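You operate a simulated robot arm through the tools that you are given. There is no shell and no other tool. Be economical: measure what you need, move in short steps, check, and stop when the job is done.

You are at the controls of a simulated two-armed robot. One attempt, no reset.

Task
Wipe up the spill on the top of the ledger table with the rag there and put it back.

It is judged by the outcome, as a careful person would: the job done as asked, and still so three seconds after it is handed in. It fails if anything else is knocked over, pushed out of place, dropped, spilled or broken.

Robot
Two 7-joint arms with two-finger parallel grippers on one trunk, on a base that drives. Base frame: it is fixed to the floor where the robot stands at the start and does not move with it; the origin is under the middle of the robot, x ahead of it, y to its left, z up; the surface under the hand at the start is at about z = 720. Units: mm, rad, N and s.
The left shoulder is at the start at [70, 130, 1037], the right one opposite. With the tool pointing down near the work surface each hand reaches from about 220 to 520 mm from the robot's upright axis, wherever it stands, measured 20 degrees to its own side. Payload 1.57 kg a hand.
The tool frame of a hand sits at the grasp point between the pads (the TCP): z along the fingers, y along the line on which they close. The tips reach 30 mm beyond it. The gripper opens to 80 mm. The fingers are 17 mm wide and 12 mm thick; the gripper's body (40 by 82 mm) begins 80 mm behind the TCP.
Orientation is told as [roll, pitch, yaw] about the base's x, y, z axes, in that order, counted from this pose: with the fingers straight down and closing along the base's y, the tool's x points along the base's -x, its y along +y and its z along -z.

Tools
- The arms move only by the tool arm_command. It takes "left_steps", "right_steps" or both (then of equal length, played together; a hand with none holds still); each is text: rows parted by semicolons, each of 7 numbers parted by spaces: the gripper command, from -1 (shut) to 1 (fully open), values between in proportion, then the shift along the base's x, y, z in units of 100 mm (1.0 is 100 mm), then the turn, a rotation vector about the base's x, y, z in units of 90 degrees (1.0 is 90 degrees). In form: jaw dx dy dz ax ay az; .... A call has 1 to 8 rows; each row is the pose to reach, as a shift and turn from the pose commanded when the call began. A call with a number of a shift or a turn outside -1 to 1 is refused whole. A row lasts 0.2 s, in which the tool goes at most 50 mm and 0.15 rad; a call with a longer step from one row to the next is refused whole, and so is a gripper value outside its range. Where a pose cannot be reached the arm comes as near as it can. A force on the tool above 40 N (or 10 N above the force at the start of the call, whichever is more), or a blocked arm, ends the call early, and 0.2 s more pass. The fingers move at their own pace (about 108 mm/s each) and stop on an object; they squeeze with about 23 N. The grip force told is the motor's: it shows also when the fingers shut on nothing. Time passes only in rows, and 0.2 s behind the last, so rows that repeat a pose let the fingers close. It gives the time, the measured TCP pose, the force on the tool (base axes), the opening and the grip force at its end, in the units of the frame above (readings bear some noise), with the torque about the TCP (base axes, N m) and any sound that the robot's microphone picked up, and new pictures: "views" is both (left out), scene, wrist or none (wrist: the cameras of the hands that moved).
- Cameras (640 x 400 px; columns grow to the right, rows downward): "scene" is now at [125, 39.2, 1263.3]; the picture's right is [0.47, -0.88, 0.00], its down [-0.54, -0.29, -0.79] and it looks along [0.70, 0.37, -0.61] (base axes); focal length 290 px, centre (320, 200). "left" rides on the left gripper at [72, 7, -122] in its tool frame; the picture's right is [-0.09, 1.00, 0.00], its down [-0.84, -0.08, -0.54] and it looks along [-0.54, -0.05, 0.84] (tool axes); focal length 238 px, centre (320, 200). "right" rides on the right gripper at [72, -7, -122] in its tool frame; the picture's right is [0.09, 1.00, 0.00], its down [-0.84, 0.08, -0.54] and it looks along [-0.54, 0.05, 0.84] (tool axes); focal length 238 px, centre (320, 200). There is no depth. A picture from a camera that has moved, and an enlarged one, comes with that camera's place and axes in the base frame and with its lens.
- raise_lower(by): slides the trunk up (or, below 0, down) by that many mm; the arms and the scene camera ride with it, the base frame stays. It gives what a move gives, with no picture.
- drive_base(legs): drives the robot by 1 to 6 legs, each [ahead, left, turn to the left] in mm, mm and rad, along the robot's own axes; the way and the turn of a leg run together, so that a leg with both is an arc; at most 1500 mm and 3.142 rad a leg. The arms and the cameras ride along, it lands a little off, and it stops where it bumps. It gives what a move gives, and a new picture of the scene camera.
- pan_tilt(pan, tilt): turns the head with the scene camera to pan (to the left, within 1.501 rad either way) and tilt (down, from -0.506 to 1.204), counted from straight ahead of the robot. It gives what a move gives, and a new picture of the scene camera.
- inspect(camera, box): a new picture of the part [left, top, right, bottom] of that camera's present view, enlarged. No time passes.
- hand_in(): hands the job in; it is judged then, once.

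Go step by step. Nothing tells you exact positions but the pictures and the camera data: compare them with the known pose of the tool, close in by small moves and look again before you grip or let go. The budget is 120 turns and 260 pictures, counting those below and the enlarged ones. Unless the task says otherwise, let go and move clear before handing in, and close with one line.

The tools are called after ">>>" as a command line: name --argument value ..., lists and objects as JSON in quotes. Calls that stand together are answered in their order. arm_command: Moves the arms, as the interface text tells. Its arguments: {"type":"object","properties":{"left_steps":{"type":"string"},"right_steps":{"type":"string"},"views":{"type":"string","enum":["both","scene","wrist","none"]}},"required":[]} The other tools are called the same way: raise_lower (by) slides the trunk up or down; drive_base (legs) drives the base; pan_tilt (pan, tilt) turns the head that bears the scene camera; inspect (camera, box) takes an enlarged picture of a part of a camera's view; hand_in () hands the job in.

At the start:

```text
time_s: 0.0
left_tool_pos: [289.4, 277.4, 1035.2]
left_tcp_rot: [0.0, 0.001, 0.002]
left_force: [0.9, 0.6, 0.1]
left_wrist_torque: [-0.02, 0.0, 0.0]
left_grip_width: 80.1
left_grasp_force: 0.0
right_tool_pos: [327.0, 33.8, 986.4]
right_tcp_rot: [0.001, 0.0, 0.0]
right_force: [-0.2, 0.0, 0.1]
right_wrist_torque: [0.03, -0.01, 0.01]
right_grip_width: 79.9
right_grasp_force: 0.1
trunk travel left (down, up): [-675.0, 265.0]
robot x, y, heading: [-0.1, -0.2, 0.003]
head pan, tilt: [0.485, 0.661]
```

scene: 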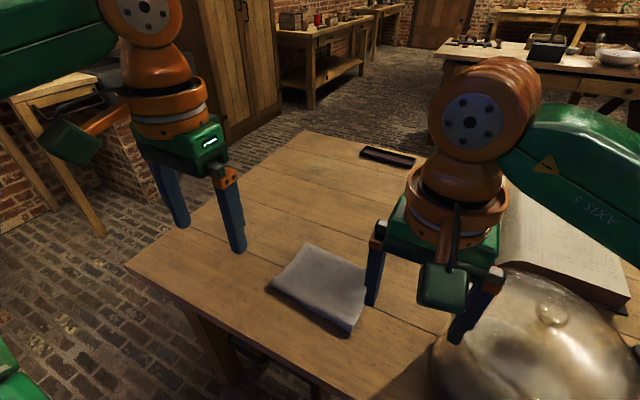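
right: 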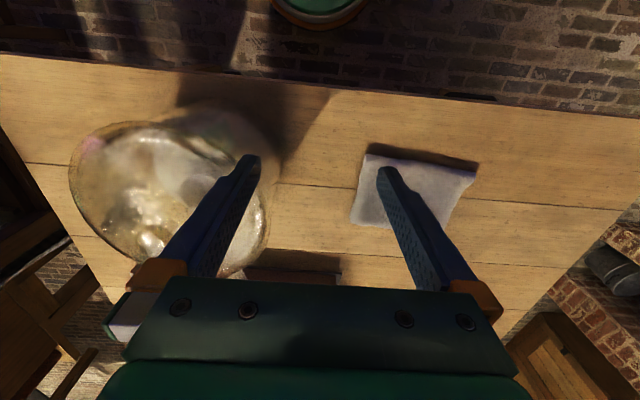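
left: 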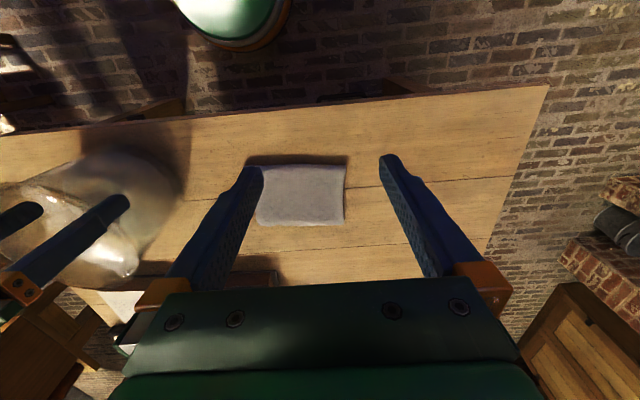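

I see a table with a folded grey rag, a large shiny clear thing on the right and a book behind it. I will look around first to find the spill and confirm which table is the ledger table.

>>> pan_tilt --pan -0.4 --tilt 0.75

>>> pan_tilt --pan 0.0 --tilt 0.3

>>> inspect --camera "right" --box '[0, 40, 640, 300]'

```text
time_s: 1.2
left_tool_pos: [289.1, 277.1, 1034.6]
left_tcp_rot: [0.001, -0.001, 0.001]
left_force: [-0.7, 0.2, -0.3]
left_wrist_torque: [0.02, -0.01, 0.0]
left_grip_width: 80.0
left_grasp_force: 0.1
right_tool_pos: [326.3, 33.0, 987.3]
right_tcp_rot: [-0.001, 0.001, -0.001]
right_force: [0.1, 0.1, -0.3]
right_wrist_torque: [-0.01, -0.02, -0.02]
right_grip_width: 80.1
right_grasp_force: 0.1
trunk travel left (down, up): [-675.0, 265.0]
robot x, y, heading: [2.2, -3.3, 0.0]
head pan, tilt: [-0.4, 0.75]
camera scene: at [125.0, -33.2, 1255.9], right [-0.39, -0.92, 0.0], down [-0.63, 0.26, -0.73], along [0.67, -0.28, -0.68], focal length 290 px, centre (320, 200)
```

scene: 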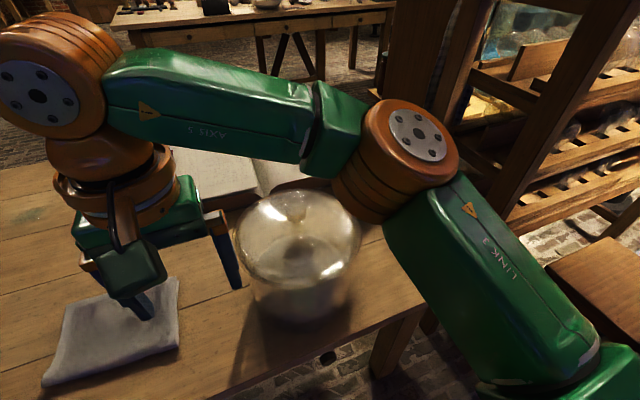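

```text
time_s: 2.1
left_tool_pos: [289.4, 278.3, 1034.5]
left_tcp_rot: [0.001, 0.0, 0.003]
left_force: [-0.3, -1.0, 0.8]
left_wrist_torque: [0.01, -0.01, -0.02]
left_grip_width: 79.9
left_grasp_force: 0.1
right_tool_pos: [326.5, 33.4, 986.6]
right_tcp_rot: [0.0, -0.001, 0.0]
right_force: [-0.2, -0.2, -0.1]
right_wrist_torque: [0.0, -0.02, -0.02]
right_grip_width: 79.8
right_grasp_force: 0.1
trunk travel left (down, up): [-675.0, 265.0]
robot x, y, heading: [2.8, 4.6, 0.004]
head pan, tilt: [0.0, 0.3]
camera scene: at [141.9, -1.2, 1296.1], right [0.0, -1.0, 0.0], down [-0.3, 0.0, -0.95], along [0.95, 0.0, -0.3], focal length 290 px, centre (320, 200)
```

scene: 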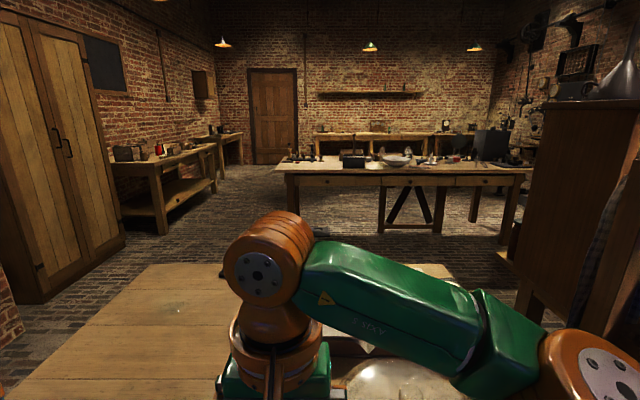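

```text
1.00 times, centred on (320, 170) of right (not enlarged: the box is as wide or as high as the picture)
camera zoom: at [253.9, 25.7, 1108.3], right [-0.09, 1.0, 0.0], down [0.84, 0.08, 0.54], along [0.54, 0.05, -0.84], focal length 238 px, centre (320, 230)
```

zoom: 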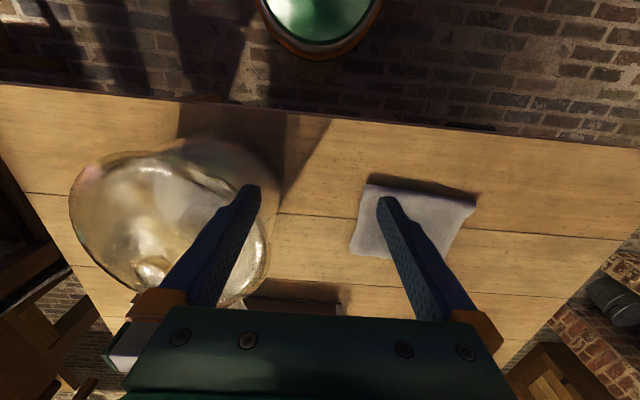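

There is a glass dome around (400,-110), the rag, and a ledger behind the dome. The right arm hides the middle of the table, so I raise it, pull it back and look again.

>>> arm_command --right_steps "1 0 0 0.4 0 0 0; 1 0 0 0.8 0 0 0; 1 -0.2 -0.3 1 0 0 0; 1 -0.4 -0.6 1 0 0 0; 1 -0.6 -1 1 0 0 0" --views "none"

>>> pan_tilt --pan 0.15 --tilt 0.75

```text
time_s: 3.3
left_tool_pos: [289.0, 276.4, 1034.2]
left_tcp_rot: [0.001, -0.002, 0.001]
left_force: [0.1, 1.8, 1.2]
left_wrist_torque: [-0.03, 0.01, 0.03]
left_grip_width: 80.1
left_grasp_force: 0.1
right_tool_pos: [266.0, -70.1, 1087.6]
right_tcp_rot: [0.002, 0.0, 0.001]
right_force: [-0.1, -0.8, -0.3]
right_wrist_torque: [0.03, -0.01, 0.04]
right_grip_width: 80.1
right_grasp_force: 0.2
trunk travel left (down, up): [-675.0, 265.0]
robot x, y, heading: [1.3, -2.4, -0.0]
head pan, tilt: [0.0, 0.3]
```

```text
time_s: 4.2
left_tool_pos: [289.0, 278.5, 1034.2]
left_tcp_rot: [0.001, 0.0, 0.002]
left_force: [0.5, 0.5, -0.5]
left_wrist_torque: [-0.03, 0.04, 0.01]
left_grip_width: 80.3
left_grasp_force: 0.1
right_tool_pos: [267.0, -66.5, 1087.0]
right_tcp_rot: [0.0, 0.001, 0.0]
right_force: [-0.3, -0.4, -0.2]
right_wrist_torque: [-0.03, -0.02, 0.02]
right_grip_width: 80.0
right_grasp_force: 0.1
trunk travel left (down, up): [-675.0, 265.0]
robot x, y, heading: [-1.0, 2.1, -0.002]
head pan, tilt: [0.15, 0.75]
camera scene: at [130.6, 11.4, 1255.9], right [0.15, -0.99, 0.0], down [-0.67, -0.1, -0.73], along [0.72, 0.11, -0.68], focal length 290 px, centre (320, 200)
```

scene: 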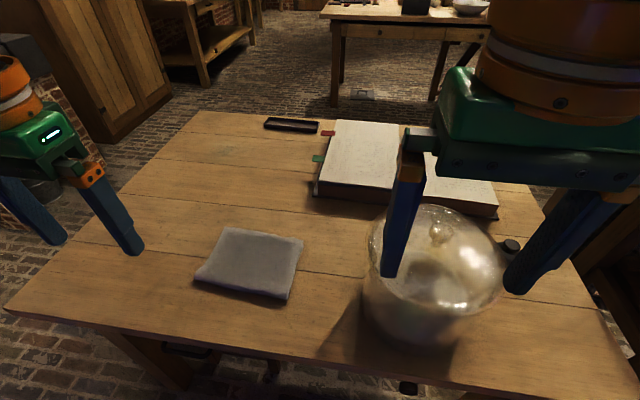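

The open ledger, a pen tray, the rag, the dome and a small dark thing behind the dome are visible, but no spill yet. I zoom in.

>>> inspect --camera "scene" --box '[330, 180, 640, 380]'

>>> inspect --camera "scene" --box '[60, 110, 380, 310]'

```text
2.00 times, centred on (485, 280) of scene
camera zoom: at [130.6, 11.4, 1255.9], right [0.15, -0.99, 0.0], down [-0.67, -0.1, -0.73], along [0.72, 0.11, -0.68], focal length 580 px, centre (-10, 40)
```

zoom: 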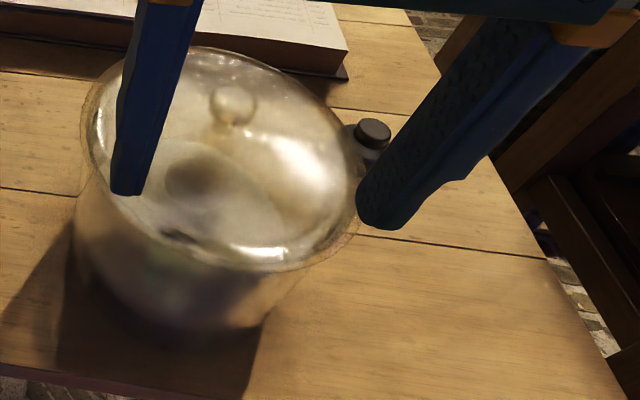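

```text
2.00 times, centred on (220, 210) of scene
camera zoom: at [130.6, 11.4, 1255.9], right [0.15, -0.99, 0.0], down [-0.67, -0.1, -0.73], along [0.72, 0.11, -0.68], focal length 580 px, centre (520, 180)
```

zoom: 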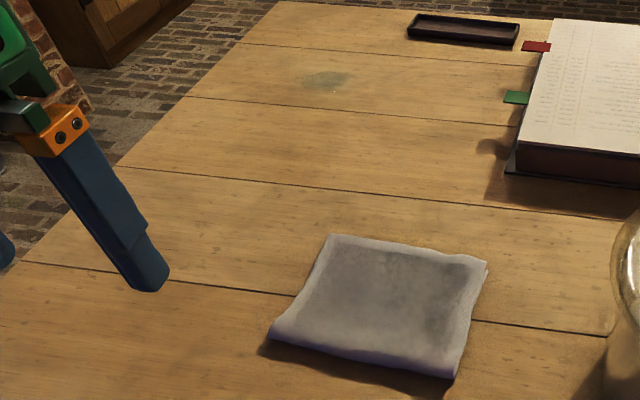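

There is a faint greenish patch near the back left of the table. I zoom in on it and on the dome.

>>> inspect --camera "scene" --box '[180, 125, 260, 175]'

>>> inspect --camera "scene" --box '[360, 200, 520, 350]'

```text
8.00 times, centred on (220, 150) of scene
camera zoom: at [130.6, 11.4, 1255.9], right [0.15, -0.99, 0.0], down [-0.67, -0.1, -0.73], along [0.72, 0.11, -0.68], focal length 2319 px, centre (1120, 600)
```

zoom: 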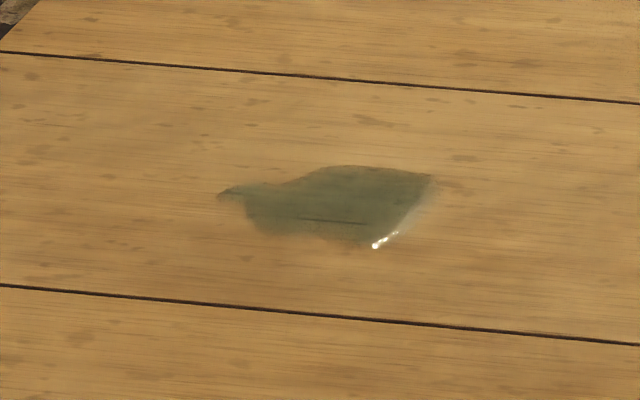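

```text
2.67 times, centred on (440, 275) of scene
camera zoom: at [130.6, 11.4, 1255.9], right [0.15, -0.99, 0.0], down [-0.67, -0.1, -0.73], along [0.72, 0.11, -0.68], focal length 773 px, centre (0, 0)
```

zoom: 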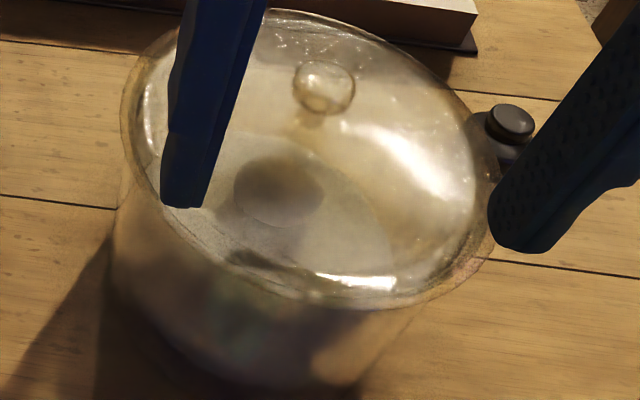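

The spill is a small puddle about 90×60 mm near (885,460), out of reach from here but reachable from the left side of the table (its edge is near y≈650). The rag lies around x 405–560, y 115–305; I look closely at it.

>>> inspect --camera "scene" --box '[180, 215, 320, 310]'

>>> inspect --camera "left" --box '[230, 140, 390, 240]'

```text
4.21 times, centred on (250, 262) of scene
camera zoom: at [130.6, 11.4, 1255.9], right [0.15, -0.99, 0.0], down [-0.67, -0.1, -0.73], along [0.72, 0.11, -0.68], focal length 1220 px, centre (615, -63)
```

zoom: 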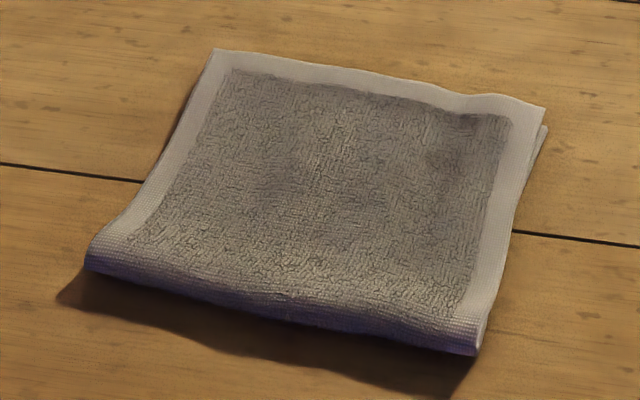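

```text
4.00 times, centred on (310, 190) of left
camera zoom: at [217.5, 284.5, 1155.9], right [0.09, 1.0, 0.0], down [0.84, -0.08, 0.54], along [0.54, -0.05, -0.84], focal length 953 px, centre (360, 240)
```

zoom: 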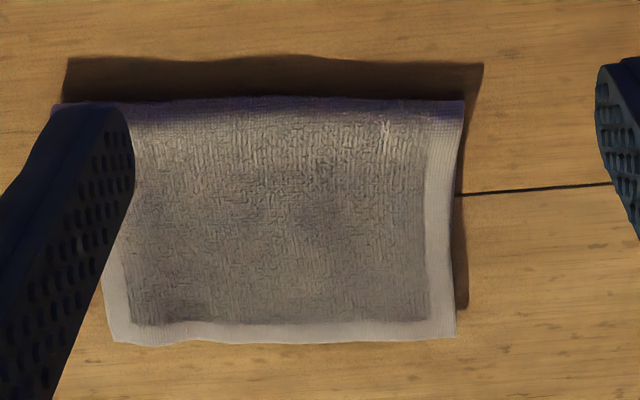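

The rag is a folded cloth, roughly 155×190 mm and 20–30 mm thick at the fold nearest me. I look down to see how much room the base has before the table edge.

>>> pan_tilt --pan 0.6 --tilt 1.2

>>> pan_tilt --pan 1.4 --tilt 0.6

>>> pan_tilt --pan 0.75 --tilt 0.5

```text
time_s: 5.1
left_tool_pos: [289.0, 278.0, 1034.0]
left_tcp_rot: [0.001, 0.0, 0.001]
left_force: [-0.4, 0.4, -0.8]
left_wrist_torque: [0.01, 0.0, -0.01]
left_grip_width: 80.1
left_grasp_force: 0.0
right_tool_pos: [267.3, -66.7, 1088.2]
right_tcp_rot: [0.0, 0.001, 0.001]
right_force: [0.0, -0.2, -0.4]
right_wrist_torque: [-0.02, 0.03, 0.0]
right_grip_width: 80.1
right_grasp_force: 0.0
trunk travel left (down, up): [-675.0, 265.0]
robot x, y, heading: [2.0, 1.2, 0.0]
head pan, tilt: [0.6, 1.201]
camera scene: at [94.8, 30.4, 1224.2], right [0.56, -0.83, 0.0], down [-0.77, -0.53, -0.36], along [0.3, 0.2, -0.93], focal length 290 px, centre (320, 200)
```

scene: 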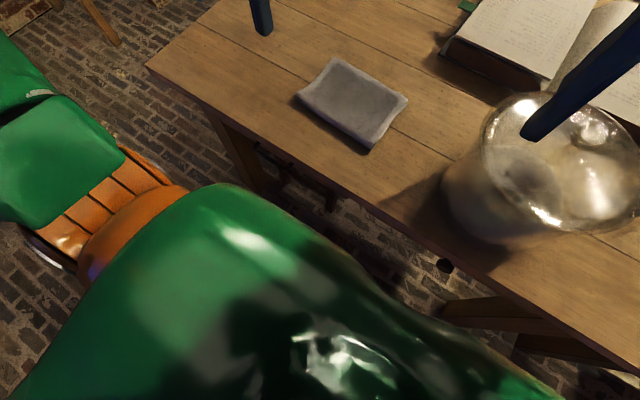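

```text
time_s: 6.2
left_tool_pos: [288.7, 277.9, 1035.0]
left_tcp_rot: [0.0, 0.0, 0.003]
left_force: [-0.6, 0.2, 0.2]
left_wrist_torque: [0.0, 0.0, -0.01]
left_grip_width: 80.0
left_grasp_force: 0.2
right_tool_pos: [265.7, -66.9, 1087.7]
right_tcp_rot: [0.0, -0.002, -0.001]
right_force: [0.3, -0.1, -0.2]
right_wrist_torque: [-0.02, -0.01, 0.01]
right_grip_width: 80.0
right_grasp_force: 0.1
trunk travel left (down, up): [-675.0, 265.0]
robot x, y, heading: [0.1, -2.8, -0.003]
head pan, tilt: [1.4, 0.6]
camera scene: at [63.7, 85.9, 1268.7], right [0.99, -0.17, 0.0], down [-0.1, -0.56, -0.82], along [0.14, 0.81, -0.57], focal length 290 px, centre (320, 200)
```

scene: 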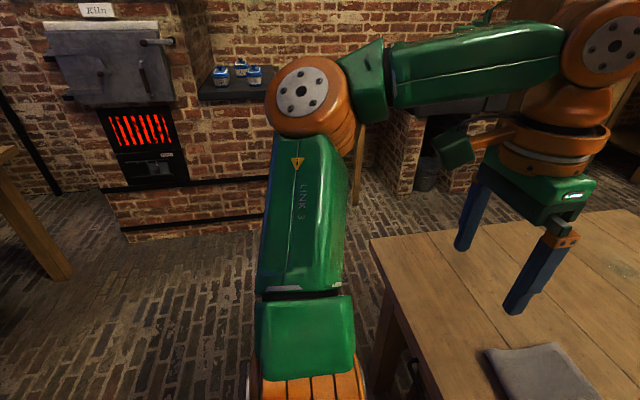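

```text
time_s: 7.2
left_tool_pos: [288.2, 278.1, 1034.1]
left_tcp_rot: [0.0, 0.0, 0.001]
left_force: [0.2, -0.6, 0.1]
left_wrist_torque: [0.01, 0.02, 0.02]
left_grip_width: 80.1
left_grasp_force: 0.0
right_tool_pos: [266.8, -66.2, 1087.1]
right_tcp_rot: [-0.001, 0.001, 0.0]
right_force: [-0.5, 1.1, 0.0]
right_wrist_torque: [-0.01, -0.01, 0.03]
right_grip_width: 80.1
right_grasp_force: 0.2
trunk travel left (down, up): [-675.0, 265.0]
robot x, y, heading: [4.6, -0.5, 0.002]
head pan, tilt: [0.75, 0.499]
camera scene: at [115.0, 61.0, 1277.8], right [0.68, -0.73, 0.0], down [-0.35, -0.33, -0.88], along [0.64, 0.6, -0.48], focal length 290 px, centre (320, 200)
```

scene: 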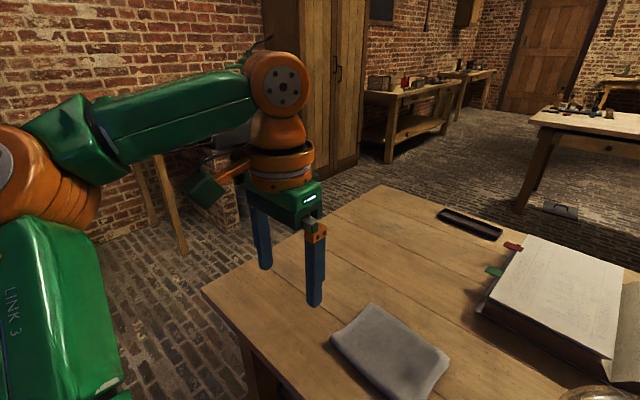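

There is ample free floor to the left of the table. Now I bring the left hand above the rag to look closely.

>>> arm_command --left_steps "1 0.3 -0.15 -0.2 0 0 0; 1 0.6 -0.3 -0.5 0 0 0; 1 0.9 -0.45 -0.8 0 0 0; 1 1 -0.6 -1 0 0 0" --views "none"

>>> arm_command --left_steps "1 0.25 0 -0.3 0 0 0; 1 0.5 0 -0.6 0 0 0; 1 0.5 0 -1 0 0 0" --views "both"

```text
time_s: 8.2
left_tool_pos: [390.2, 217.6, 935.7]
left_tcp_rot: [0.001, 0.0, 0.002]
left_force: [0.3, -0.2, -1.1]
left_wrist_torque: [-0.03, -0.02, -0.01]
left_grip_width: 80.1
left_grasp_force: 0.0
right_tool_pos: [267.5, -66.5, 1086.7]
right_tcp_rot: [0.002, 0.001, -0.001]
right_force: [-0.3, -0.6, -0.1]
right_wrist_torque: [-0.02, 0.03, -0.02]
right_grip_width: 80.0
right_grasp_force: 0.0
trunk travel left (down, up): [-675.0, 265.0]
robot x, y, heading: [-2.0, 2.6, 0.003]
head pan, tilt: [0.75, 0.499]
```

```text
time_s: 9.1
left_tool_pos: [435.5, 222.2, 835.1]
left_tcp_rot: [0.001, -0.002, 0.002]
left_force: [0.4, 0.1, -0.8]
left_wrist_torque: [-0.03, 0.01, 0.02]
left_grip_width: 80.1
left_grasp_force: 0.0
left hand out of reach, approached as far as the arm can: row 3
right_tool_pos: [267.6, -67.0, 1086.0]
right_tcp_rot: [0.001, 0.001, -0.001]
right_force: [0.3, 0.0, -0.3]
right_wrist_torque: [-0.03, -0.02, -0.01]
right_grip_width: 80.0
right_grasp_force: 0.1
trunk travel left (down, up): [-675.0, 265.0]
robot x, y, heading: [2.2, -2.2, -0.003]
head pan, tilt: [0.75, 0.499]
camera scene: at [114.6, 61.3, 1277.9], right [0.68, -0.73, 0.0], down [-0.35, -0.33, -0.88], along [0.64, 0.6, -0.48], focal length 290 px, centre (320, 200)
camera left: at [363.9, 228.0, 956.3], right [0.09, 1.0, 0.0], down [0.83, -0.08, 0.55], along [0.54, -0.05, -0.84], focal length 238 px, centre (320, 200)
```

scene: 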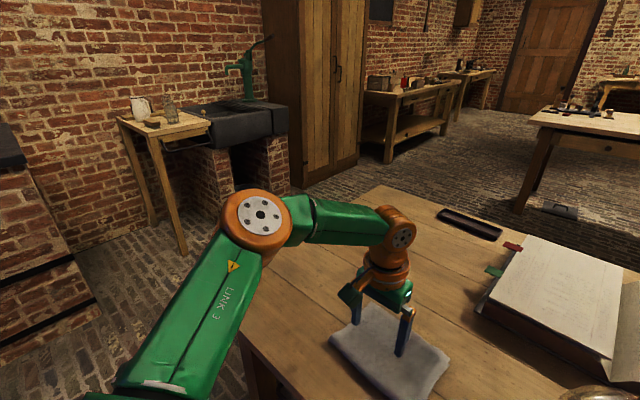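
left: 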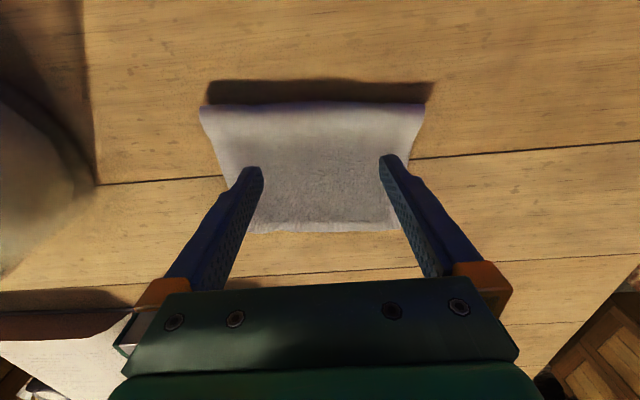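

The left hand is at its reach limit with the trunk this high. I raise the hand and lower the trunk so the shoulder is nearer the work height.

>>> arm_command --left_steps "1 -0.2 0 0.4 0 0 0; 1 -0.2 0 0.8 0 0 0; 1 -0.2 0 1 0 0 0" --views "none"

>>> raise_lower --by -100

>>> arm_command --left_steps "1 0 0 0.3 0 0 0; 1 0.15 0 0.3 0 0 0; 1 0.35 0 0.1 0 0 0; 1 0.5 0 0 0 0 0" --views "wrist"

```text
time_s: 9.8
left_tool_pos: [414.6, 220.0, 934.1]
left_tcp_rot: [0.0, 0.002, 0.002]
left_force: [-0.6, -0.1, -0.5]
left_wrist_torque: [0.0, -0.02, -0.02]
left_grip_width: 80.2
left_grasp_force: 0.1
right_tool_pos: [267.5, -66.9, 1087.0]
right_tcp_rot: [0.0, 0.0, 0.0]
right_force: [-0.1, 0.1, 0.0]
right_wrist_torque: [-0.02, -0.01, -0.01]
right_grip_width: 80.0
right_grasp_force: 0.1
trunk travel left (down, up): [-675.0, 265.0]
robot x, y, heading: [0.9, 0.9, -0.001]
head pan, tilt: [0.75, 0.499]
```

```text
time_s: 11.2
left_tool_pos: [414.8, 221.0, 833.8]
left_tcp_rot: [-0.001, 0.001, 0.001]
left_force: [0.2, -1.2, 0.4]
left_wrist_torque: [0.0, 0.03, 0.01]
left_grip_width: 80.3
left_grasp_force: 0.0
right_tool_pos: [267.5, -67.6, 988.5]
right_tcp_rot: [0.0, 0.0, 0.001]
right_force: [1.0, 0.3, 0.2]
right_wrist_torque: [-0.01, -0.05, 0.02]
right_grip_width: 80.1
right_grasp_force: 0.1
trunk travel left (down, up): [-575.0, 365.0]
robot x, y, heading: [-2.1, 0.5, -0.002]
head pan, tilt: [0.75, 0.499]
```

```text
time_s: 12.2
left_tool_pos: [443.0, 227.1, 830.3]
left_tcp_rot: [0.001, -0.003, 0.001]
left_force: [-0.5, -0.1, 0.0]
left_wrist_torque: [0.02, 0.02, -0.03]
left_grip_width: 79.7
left_grasp_force: 0.1
left hand out of reach, approached as far as the arm can: row 3, 4
right_tool_pos: [266.3, -66.4, 986.6]
right_tcp_rot: [0.0, 0.001, -0.001]
right_force: [-0.1, 0.6, -0.3]
right_wrist_torque: [0.01, 0.0, -0.02]
right_grip_width: 80.1
right_grasp_force: 0.0
trunk travel left (down, up): [-575.0, 365.0]
robot x, y, heading: [-0.4, -1.9, 0.0]
head pan, tilt: [0.75, 0.499]
camera left: at [371.4, 232.8, 951.7], right [0.09, 1.0, 0.0], down [0.84, -0.08, 0.54], along [0.54, -0.05, -0.84], focal length 238 px, centre (320, 200)
```

left: 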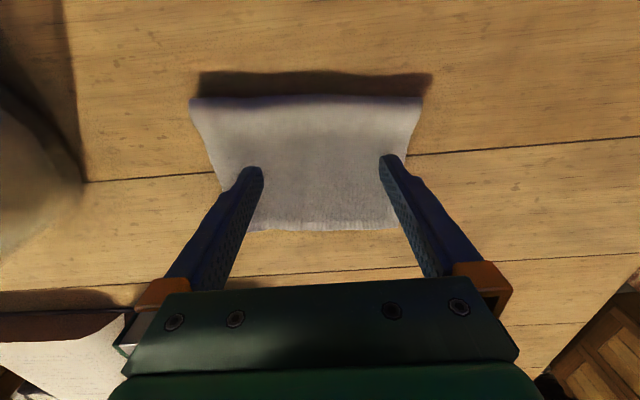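

The hand reaches x≈443, which is still well inside the rag. I lower it to just above the cloth, fingers partly open, feeling for contact.

>>> arm_command --left_steps "0.5 -0.05 -0.1 -0.2 0 0 0; 0.3 -0.08 -0.13 -0.45 0 0 0; 0.3 -0.08 -0.13 -0.55 0 0 0; 0.3 -0.08 -0.13 -0.62 0 0 0" --views "both"

```text
time_s: 13.2
left_tool_pos: [437.6, 213.5, 768.0]
left_tcp_rot: [0.0, 0.0, 0.001]
left_force: [0.2, 1.2, 0.4]
left_wrist_torque: [0.0, -0.03, -0.01]
left_grip_width: 51.8
left_grasp_force: 0.2
right_tool_pos: [267.1, -67.5, 988.0]
right_tcp_rot: [0.001, 0.0, 0.0]
right_force: [-0.3, -0.5, -0.1]
right_wrist_torque: [0.01, -0.01, 0.02]
right_grip_width: 79.9
right_grasp_force: 0.2
trunk travel left (down, up): [-575.0, 365.0]
robot x, y, heading: [0.3, 0.5, 0.0]
head pan, tilt: [0.75, 0.499]
camera scene: at [115.2, 61.0, 1177.8], right [0.68, -0.73, 0.0], down [-0.35, -0.33, -0.88], along [0.64, 0.6, -0.48], focal length 290 px, centre (320, 200)
camera left: at [365.0, 220.2, 889.9], right [0.09, 1.0, 0.0], down [0.84, -0.08, 0.54], along [0.54, -0.05, -0.84], focal length 238 px, centre (320, 200)
```

scene: 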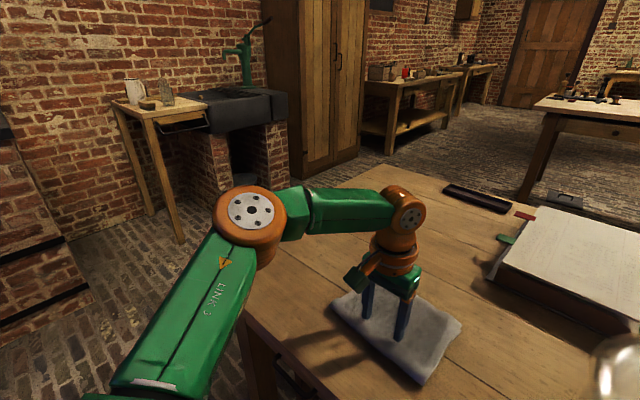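
left: 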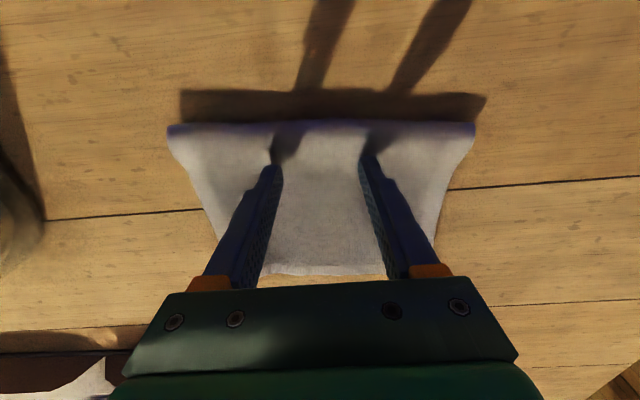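

Tips are about 18 mm above the table with no contact force yet. I press a little further.

>>> arm_command --left_steps "0.3 0 0 -0.04 0 0 0; 0.3 0 0 -0.08 0 0 0; 0.3 0 0 -0.11 0 0 0" --views "wrist"

```text
time_s: 14.0
left_tool_pos: [436.0, 213.7, 757.5]
left_tcp_rot: [0.0, -0.001, 0.001]
left_force: [1.1, -0.2, 1.6]
left_wrist_torque: [0.0, 0.0, -0.02]
left_grip_width: 52.2
left_grasp_force: 0.1
right_tool_pos: [266.2, -68.2, 987.4]
right_tcp_rot: [0.0, 0.0, 0.0]
right_force: [0.1, -0.9, 0.0]
right_wrist_torque: [-0.02, 0.04, -0.01]
right_grip_width: 79.8
right_grasp_force: 0.1
trunk travel left (down, up): [-575.0, 365.0]
robot x, y, heading: [4.3, -0.0, -0.002]
head pan, tilt: [0.75, 0.499]
camera left: at [364.9, 220.1, 879.3], right [0.09, 1.0, 0.0], down [0.84, -0.08, 0.54], along [0.54, -0.05, -0.84], focal length 238 px, centre (320, 200)
```

left: 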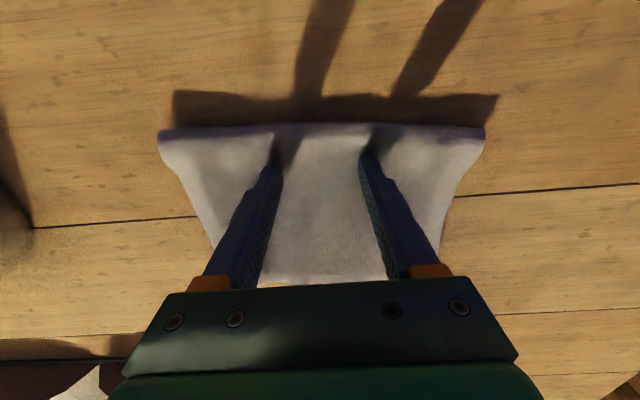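

Barely any force yet. I go 5 mm lower and close the fingers slowly to gather the cloth.

>>> arm_command --left_steps "0.3 0 0 -0.03 0 0 0; 0.3 0 0 -0.06 0 0 0; 0.3 0 0 -0.06 0 0 0" --views "wrist"

```text
time_s: 14.8
left_tool_pos: [435.1, 214.1, 754.4]
left_tcp_rot: [0.002, -0.008, 0.002]
left_force: [8.6, 3.9, 29.7]
left_wrist_torque: [0.12, -0.24, 0.01]
left_grip_width: 51.8
left_grasp_force: 0.0
right_tool_pos: [263.2, -68.1, 988.9]
right_tcp_rot: [0.001, -0.003, 0.002]
right_force: [0.1, -0.8, -0.5]
right_wrist_torque: [-0.01, 0.03, 0.0]
right_grip_width: 79.8
right_grasp_force: 0.1
trunk travel left (down, up): [-575.0, 365.0]
robot x, y, heading: [-1.3, 1.7, 0.0]
head pan, tilt: [0.75, 0.499]
camera left: at [362.7, 219.1, 875.9], right [0.09, 1.0, 0.0], down [0.83, -0.08, 0.55], along [0.55, -0.05, -0.84], focal length 238 px, centre (320, 200)
```

left: 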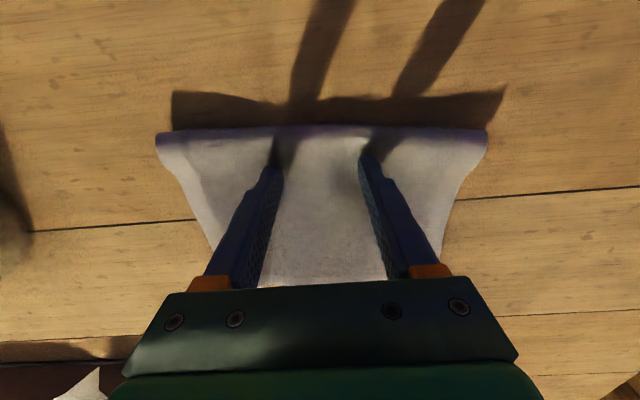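

Contact at tip height ≈725. I ease off slightly and close.

>>> arm_command --left_steps "0.2 0 0 0.02 0 0 0; -0.2 0 0 0.02 0 0 0; -0.6 0 0 0.02 0 0 0; -1 0 0 0.02 0 0 0; -1 0 0 0.02 0 0 0" --views "both"

```text
time_s: 16.0
left_tool_pos: [434.4, 211.5, 755.9]
left_tcp_rot: [0.003, -0.003, 0.003]
left_force: [-2.1, -2.2, 12.7]
left_wrist_torque: [-0.07, 0.1, -0.01]
left_grip_width: 8.8
left_grasp_force: 22.5
right_tool_pos: [264.5, -68.3, 988.1]
right_tcp_rot: [0.003, -0.004, 0.0]
right_force: [0.5, 0.1, -0.1]
right_wrist_torque: [-0.01, 0.0, -0.01]
right_grip_width: 80.1
right_grasp_force: 0.0
trunk travel left (down, up): [-575.0, 365.0]
robot x, y, heading: [-2.8, -0.5, -0.002]
head pan, tilt: [0.75, 0.499]
camera scene: at [111.3, 58.6, 1178.3], right [0.68, -0.73, 0.0], down [-0.35, -0.32, -0.88], along [0.64, 0.6, -0.48], focal length 290 px, centre (320, 200)
camera left: at [362.6, 218.1, 876.9], right [0.09, 1.0, 0.0], down [0.84, -0.08, 0.54], along [0.54, -0.05, -0.84], focal length 238 px, centre (320, 200)
```

scene: 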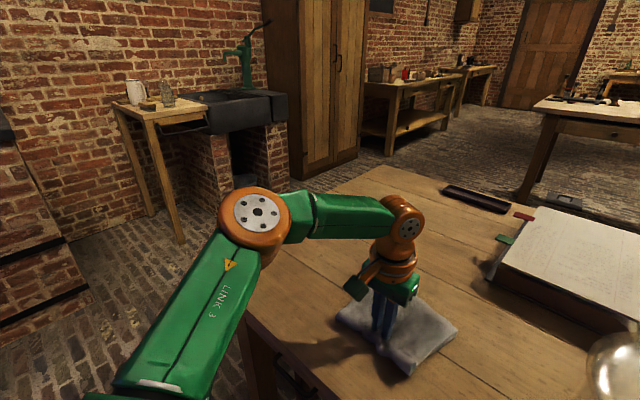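
left: 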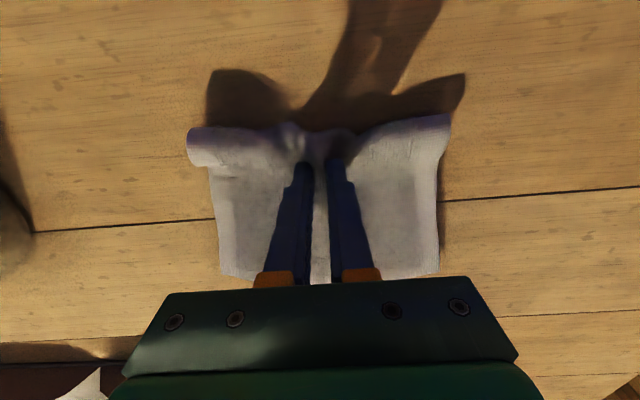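

Excellent — the cloth is soft and pinched (8.8 mm held at 22 N). I lift and check.

>>> arm_command --left_steps "-1 0 0 0.2 0 0 0; -1 -0.05 0 0.5 0 0 0; -1 -0.1 0 0.8 0 0 0; -1 -0.2 0 1 0 0 0; -1 -0.2 0 1 0 0 0" --views "both"

```text
time_s: 17.2
left_tool_pos: [416.4, 212.4, 853.7]
left_tcp_rot: [0.001, -0.001, 0.002]
left_force: [-0.1, 0.2, 0.2]
left_wrist_torque: [0.05, 0.02, -0.05]
left_grip_width: 8.1
left_grasp_force: 23.1
right_tool_pos: [266.9, -66.3, 986.4]
right_tcp_rot: [-0.001, 0.0, 0.001]
right_force: [0.5, 0.2, -0.1]
right_wrist_torque: [0.0, 0.01, -0.01]
right_grip_width: 80.1
right_grasp_force: 0.2
trunk travel left (down, up): [-575.0, 365.0]
robot x, y, heading: [-0.3, 1.7, -0.002]
head pan, tilt: [0.75, 0.499]
camera scene: at [115.5, 61.0, 1177.8], right [0.68, -0.73, 0.0], down [-0.35, -0.33, -0.88], along [0.64, 0.6, -0.48], focal length 290 px, centre (320, 200)
camera left: at [345.4, 218.6, 975.0], right [0.09, 1.0, 0.0], down [0.84, -0.08, 0.54], along [0.54, -0.05, -0.84], focal length 238 px, centre (320, 200)
```

scene: 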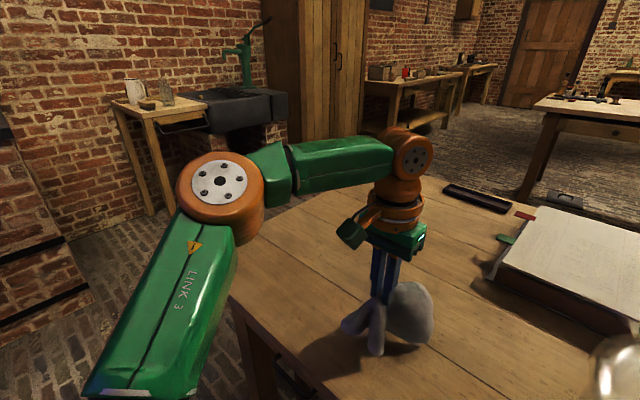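
left: 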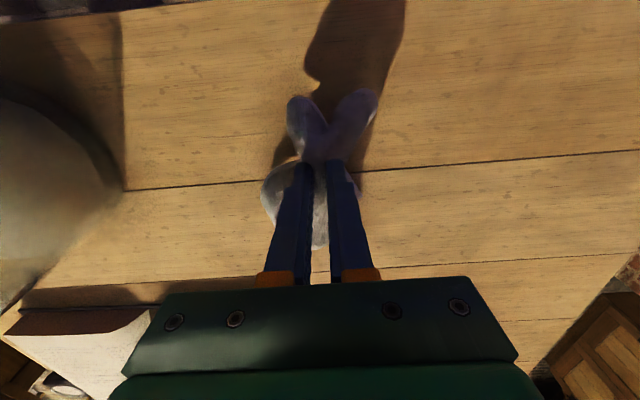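

The rag is held firmly. I lift it higher and pull it in over my own base before driving around to the table's left side.

>>> arm_command --left_steps "-1 -0.2 0 0.4 0 0 0; -1 -0.5 0 0.8 0 0 0; -1 -0.8 0 1 0 0 0; -1 -1 0 1 0 0 0" --views "none"

>>> drive_base --legs '[[-200, 0, 0], [0, 950, 0]]'

>>> pan_tilt --pan -0.5 --tilt 0.6

```text
time_s: 18.2
left_tool_pos: [315.6, 212.4, 954.9]
left_tcp_rot: [0.0, 0.0, 0.002]
left_force: [-0.6, -0.3, -1.0]
left_wrist_torque: [0.01, 0.02, -0.07]
left_grip_width: 8.2
left_grasp_force: 22.4
right_tool_pos: [266.5, -66.5, 988.1]
right_tcp_rot: [-0.001, 0.001, 0.0]
right_force: [-0.4, 0.8, -0.6]
right_wrist_torque: [0.01, -0.01, -0.01]
right_grip_width: 80.2
right_grasp_force: 0.1
trunk travel left (down, up): [-575.0, 365.0]
robot x, y, heading: [-0.5, 0.7, 0.007]
head pan, tilt: [0.75, 0.499]
```

```text
time_s: 24.3
left_tool_pos: [121.8, 1159.7, 954.8]
left_tcp_rot: [-0.001, -0.001, 0.0]
left_force: [0.0, 0.8, -0.5]
left_wrist_torque: [0.04, 0.0, -0.06]
left_grip_width: 8.1
left_grasp_force: 23.7
right_tool_pos: [72.3, 880.2, 988.2]
right_tcp_rot: [0.001, -0.001, -0.001]
right_force: [0.3, 0.4, -0.4]
right_wrist_torque: [0.02, 0.03, -0.02]
right_grip_width: 79.8
right_grasp_force: 0.0
trunk travel left (down, up): [-575.0, 365.0]
robot x, y, heading: [-198.5, 947.2, 0.001]
head pan, tilt: [0.75, 0.499]
camera scene: at [-80.0, 1008.5, 1177.8], right [0.68, -0.73, 0.0], down [-0.35, -0.33, -0.88], along [0.64, 0.6, -0.48], focal length 290 px, centre (320, 200)
```

scene: 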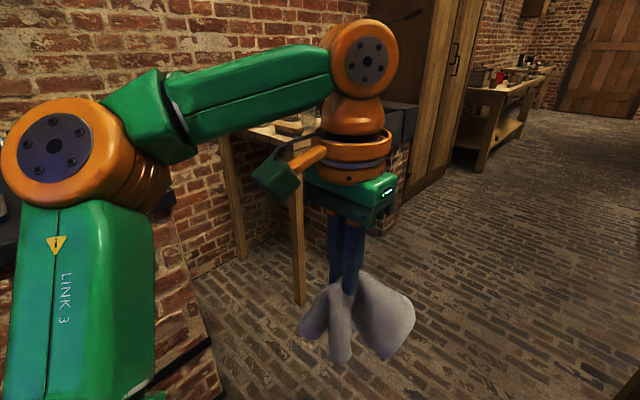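

```text
time_s: 25.8
left_tool_pos: [121.5, 1160.2, 955.1]
left_tcp_rot: [0.0, 0.001, 0.0]
left_force: [0.8, 0.7, -0.5]
left_wrist_torque: [0.04, 0.0, -0.05]
left_grip_width: 8.3
left_grasp_force: 22.7
right_tool_pos: [70.7, 881.2, 988.0]
right_tcp_rot: [0.0, 0.0, -0.002]
right_force: [0.2, 0.0, 0.4]
right_wrist_torque: [0.02, -0.01, -0.01]
right_grip_width: 80.1
right_grasp_force: 0.1
trunk travel left (down, up): [-575.0, 365.0]
robot x, y, heading: [-195.2, 947.5, -0.003]
head pan, tilt: [-0.499, 0.6]
camera scene: at [-69.0, 904.3, 1168.7], right [-0.48, -0.88, 0.0], down [-0.5, 0.27, -0.83], along [0.72, -0.4, -0.56], focal length 290 px, centre (320, 200)
```

scene: 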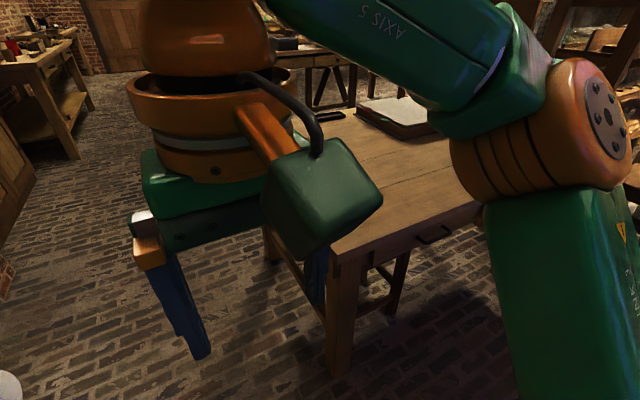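

The path along the left side is clear. I drive ahead beside the table, slightly farther out, then turn right to face it.

>>> drive_base --legs '[[0, 60, 0], [890, 0, 0], [0, 0, -1.571]]'

>>> pan_tilt --pan 0.15 --tilt 0.9

```text
time_s: 34.9
left_tool_pos: [904.0, 684.1, 952.9]
left_tcp_rot: [0.002, 0.001, -1.596]
left_force: [-0.6, -0.4, -0.2]
left_wrist_torque: [-0.01, -0.04, 0.09]
left_grip_width: 7.9
left_grasp_force: 23.2
right_tool_pos: [625.1, 739.5, 987.1]
right_tcp_rot: [-0.001, 0.001, -1.597]
right_force: [-0.1, 0.4, -0.1]
right_wrist_torque: [-0.02, -0.02, -0.01]
right_grip_width: 79.8
right_grasp_force: 0.2
trunk travel left (down, up): [-575.0, 365.0]
robot x, y, heading: [702.2, 1005.1, -1.599]
head pan, tilt: [-0.499, 0.6]
camera scene: at [652.3, 877.7, 1168.7], right [-0.87, 0.5, 0.0], down [0.28, 0.49, -0.83], along [-0.41, -0.71, -0.57], focal length 290 px, centre (320, 200)
```

scene: 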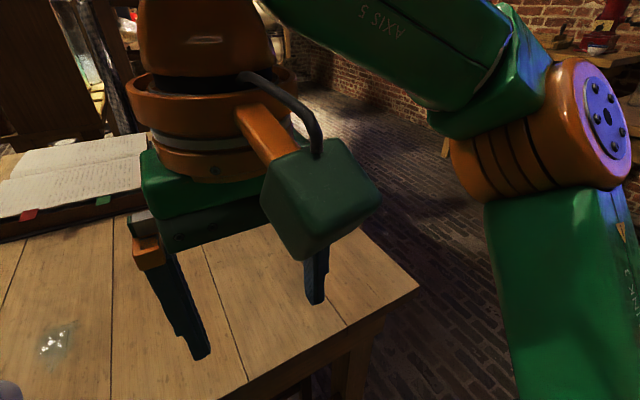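

```text
time_s: 35.9
left_tool_pos: [902.6, 683.2, 953.9]
left_tcp_rot: [0.002, -0.001, -1.594]
left_force: [-0.6, -0.2, -0.9]
left_wrist_torque: [-0.01, 0.0, 0.1]
left_grip_width: 8.1
left_grasp_force: 23.2
right_tool_pos: [626.6, 740.1, 987.0]
right_tcp_rot: [0.0, 0.0, -1.597]
right_force: [0.3, -0.1, 0.0]
right_wrist_torque: [0.03, -0.01, 0.01]
right_grip_width: 80.0
right_grasp_force: 0.0
trunk travel left (down, up): [-575.0, 365.0]
robot x, y, heading: [701.3, 1004.1, -1.596]
head pan, tilt: [0.15, 0.901]
camera scene: at [705.8, 879.3, 1144.0], right [-0.99, -0.12, 0.0], down [-0.1, 0.78, -0.62], along [0.08, -0.62, -0.78], focal length 290 px, centre (320, 200)
```

scene: 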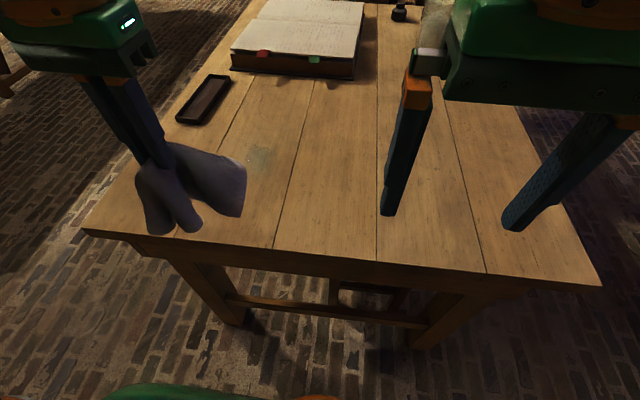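

Facing the table now; the puddle is near (886,448) just beyond the rag, and the low stretcher between the legs is at about y≈580. I move 120 mm closer, straighten, and shift the rag aside to see the whole puddle.

>>> drive_base --legs '[[120, 0, 0.026]]'

>>> inspect --camera "left" --box '[0, 0, 640, 300]'

```text
time_s: 37.2
left_tool_pos: [909.4, 571.4, 954.7]
left_tcp_rot: [0.0, 0.0, -1.569]
left_force: [-1.0, -0.3, 0.2]
left_wrist_torque: [0.0, -0.03, 0.07]
left_grip_width: 7.9
left_grasp_force: 22.8
right_tool_pos: [631.2, 619.3, 988.3]
right_tcp_rot: [-0.001, 0.001, -1.57]
right_force: [0.6, 0.3, 0.5]
right_wrist_torque: [-0.01, 0.0, -0.03]
right_grip_width: 80.3
right_grasp_force: 0.0
trunk travel left (down, up): [-575.0, 365.0]
robot x, y, heading: [698.7, 883.7, -1.57]
head pan, tilt: [0.15, 0.901]
camera scene: at [707.8, 761.8, 1144.1], right [-0.99, -0.15, 0.0], down [-0.12, 0.77, -0.62], along [0.09, -0.61, -0.78], focal length 290 px, centre (320, 200)
```

scene: 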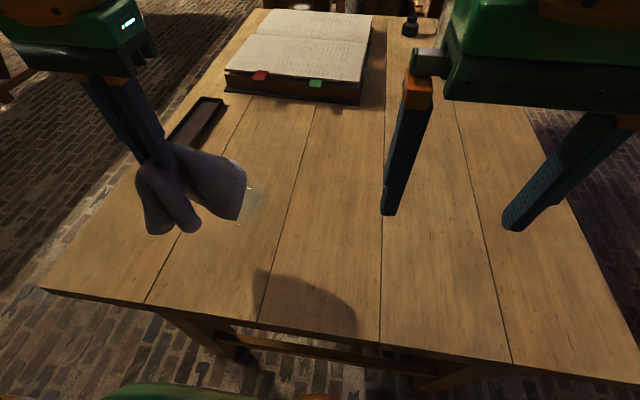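

```text
1.00 times, centred on (320, 150) of left (not enlarged: the box is as wide or as high as the picture)
camera zoom: at [916.9, 643.2, 1076.2], right [1.0, -0.09, 0.0], down [-0.08, -0.84, 0.54], along [-0.05, -0.54, -0.84], focal length 238 px, centre (320, 250)
```

zoom: 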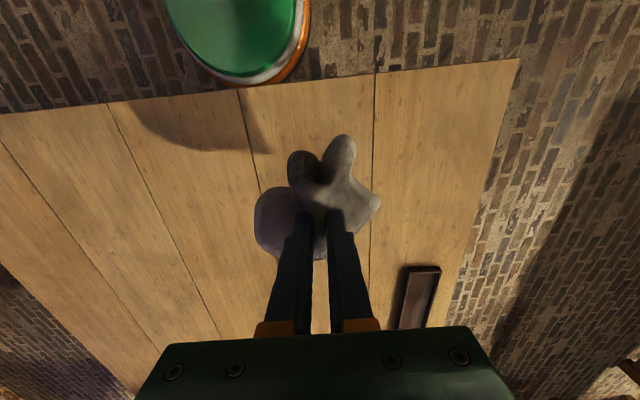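

I pull the rag back toward me for an unobstructed view of the puddle.

>>> arm_command --left_steps "-1 0.2 0.3 0 0 0 0; -1 0.5 0.6 0 0 0 0; -1 0.7 0.8 0 0 0 0" --views "scene"

>>> inspect --camera "scene" --box '[200, 150, 300, 240]'

```text
time_s: 38.0
left_tool_pos: [980.0, 650.8, 953.5]
left_tcp_rot: [0.0, 0.0, -1.569]
left_force: [0.2, 0.2, -0.3]
left_wrist_torque: [0.0, -0.04, 0.1]
left_grip_width: 8.0
left_grasp_force: 23.1
right_tool_pos: [631.2, 619.8, 987.6]
right_tcp_rot: [0.002, 0.002, -1.571]
right_force: [-0.1, 0.1, -0.2]
right_wrist_torque: [-0.01, -0.01, 0.0]
right_grip_width: 80.0
right_grasp_force: 0.0
trunk travel left (down, up): [-575.0, 365.0]
robot x, y, heading: [697.3, 886.6, -1.569]
head pan, tilt: [0.15, 0.901]
camera scene: at [708.3, 761.4, 1144.0], right [-0.99, -0.15, 0.0], down [-0.12, 0.77, -0.62], along [0.09, -0.61, -0.78], focal length 290 px, centre (320, 200)
```

scene: 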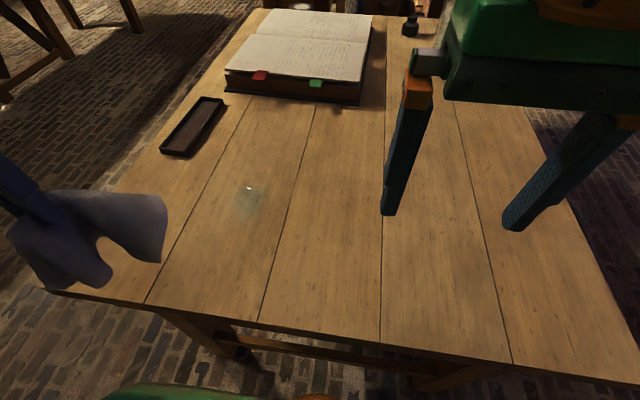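

```text
4.44 times, centred on (250, 195) of scene
camera zoom: at [708.3, 761.4, 1144.0], right [-0.99, -0.15, 0.0], down [-0.12, 0.77, -0.62], along [0.09, -0.61, -0.78], focal length 1288 px, centre (631, 222)
```

zoom: 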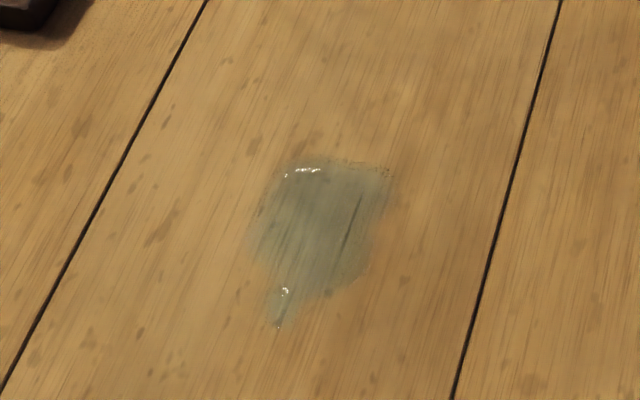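

The puddle spans x≈858–914, y≈413–503. I bring the rag over its near half and lower toward it.

>>> arm_command --left_steps "-1 -0.3 -0.3 0 0 0 0; -1 -0.6 -0.6 0 0 0 0; -1 -0.94 -0.9 -0.1 0 0 0; -1 -0.94 -1 -0.4 0 0 0; -1 -0.94 -1 -0.7 0 0 0" --views "none"

>>> arm_command --left_steps "-1 0 -0.3 -0.1 0 0 0; -1 0 -0.6 -0.2 0 0 0; -1 0 -0.7 -0.5 0 0 0; -1 0 -0.7 -0.8 0 0 0; -1 0 -0.7 -1 0 0 0" --views "both"

```text
time_s: 39.2
left_tool_pos: [887.0, 550.5, 884.0]
left_tcp_rot: [0.0, -0.001, -1.57]
left_force: [0.7, 0.6, -0.5]
left_wrist_torque: [0.0, -0.01, 0.05]
left_grip_width: 8.0
left_grasp_force: 22.8
right_tool_pos: [632.5, 618.5, 987.1]
right_tcp_rot: [-0.001, 0.0, -1.572]
right_force: [-0.8, -0.9, -0.1]
right_wrist_torque: [-0.01, 0.01, -0.01]
right_grip_width: 80.1
right_grasp_force: 0.0
trunk travel left (down, up): [-575.0, 365.0]
robot x, y, heading: [700.7, 887.3, -1.569]
head pan, tilt: [0.15, 0.901]
```

```text
time_s: 40.4
left_tool_pos: [887.0, 481.2, 786.6]
left_tcp_rot: [0.0, 0.0, -1.568]
left_force: [-0.5, 0.0, 1.9]
left_wrist_torque: [0.05, -0.02, 0.08]
left_grip_width: 8.2
left_grasp_force: 23.2
right_tool_pos: [632.3, 620.1, 988.5]
right_tcp_rot: [0.0, 0.0, -1.569]
right_force: [0.0, -0.8, 0.7]
right_wrist_torque: [0.01, 0.0, 0.02]
right_grip_width: 80.0
right_grasp_force: 0.0
trunk travel left (down, up): [-575.0, 365.0]
robot x, y, heading: [696.7, 887.6, -1.571]
head pan, tilt: [0.15, 0.901]
camera scene: at [707.8, 760.8, 1144.0], right [-0.99, -0.15, 0.0], down [-0.12, 0.77, -0.62], along [0.09, -0.61, -0.78], focal length 290 px, centre (320, 200)
camera left: at [893.7, 552.3, 908.2], right [1.0, -0.09, 0.0], down [-0.08, -0.84, 0.54], along [-0.05, -0.54, -0.84], focal length 238 px, centre (320, 200)
```

scene: 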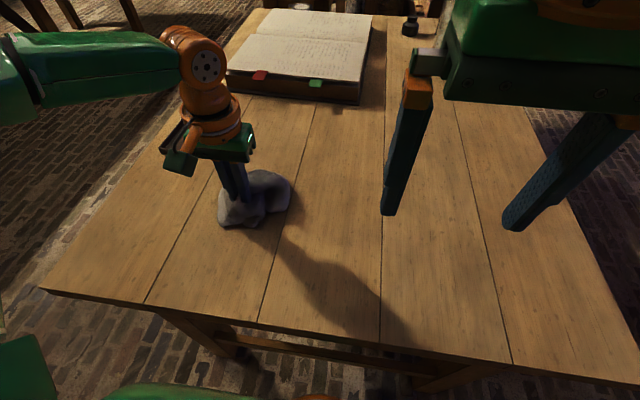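
left: 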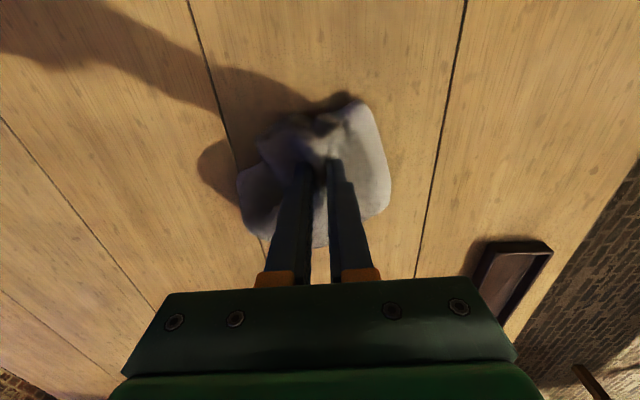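

The rag lies on the puddle. I press down a bit more and make wiping strokes.

>>> arm_command --left_steps "-1 0 0 -0.12 0 0 0; -1 0 0 -0.22 0 0 0; -1 0 0.3 -0.22 0 0 0; -1 0 -0.1 -0.22 0 0 0; -1 0 -0.45 -0.22 0 0 0" --views "scene"

```text
time_s: 41.6
left_tool_pos: [896.0, 454.8, 767.0]
left_tcp_rot: [0.0, -0.003, -1.571]
left_force: [-1.8, 0.4, 5.7]
left_wrist_torque: [0.01, 0.04, 0.08]
left_grip_width: 8.2
left_grasp_force: 23.6
left hand out of reach, approached as far as the arm can: row 5
right_tool_pos: [630.1, 621.2, 987.5]
right_tcp_rot: [0.001, -0.001, -1.571]
right_force: [-0.3, 0.7, 0.5]
right_wrist_torque: [-0.05, -0.03, -0.01]
right_grip_width: 79.9
right_grasp_force: 0.1
trunk travel left (down, up): [-575.0, 365.0]
robot x, y, heading: [699.1, 885.3, -1.57]
head pan, tilt: [0.15, 0.901]
camera scene: at [706.5, 762.5, 1144.0], right [-0.99, -0.15, 0.0], down [-0.12, 0.77, -0.62], along [0.09, -0.62, -0.78], focal length 290 px, centre (320, 200)
```

scene: 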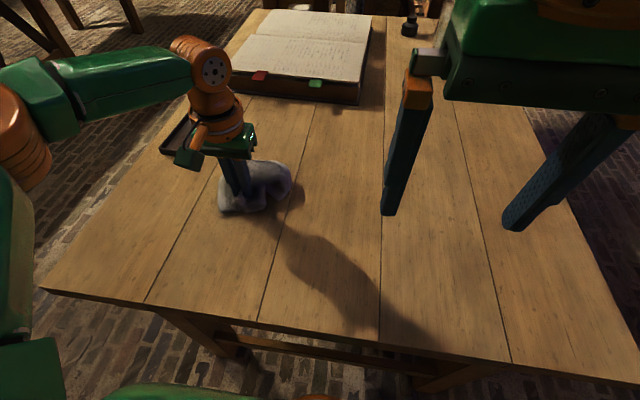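

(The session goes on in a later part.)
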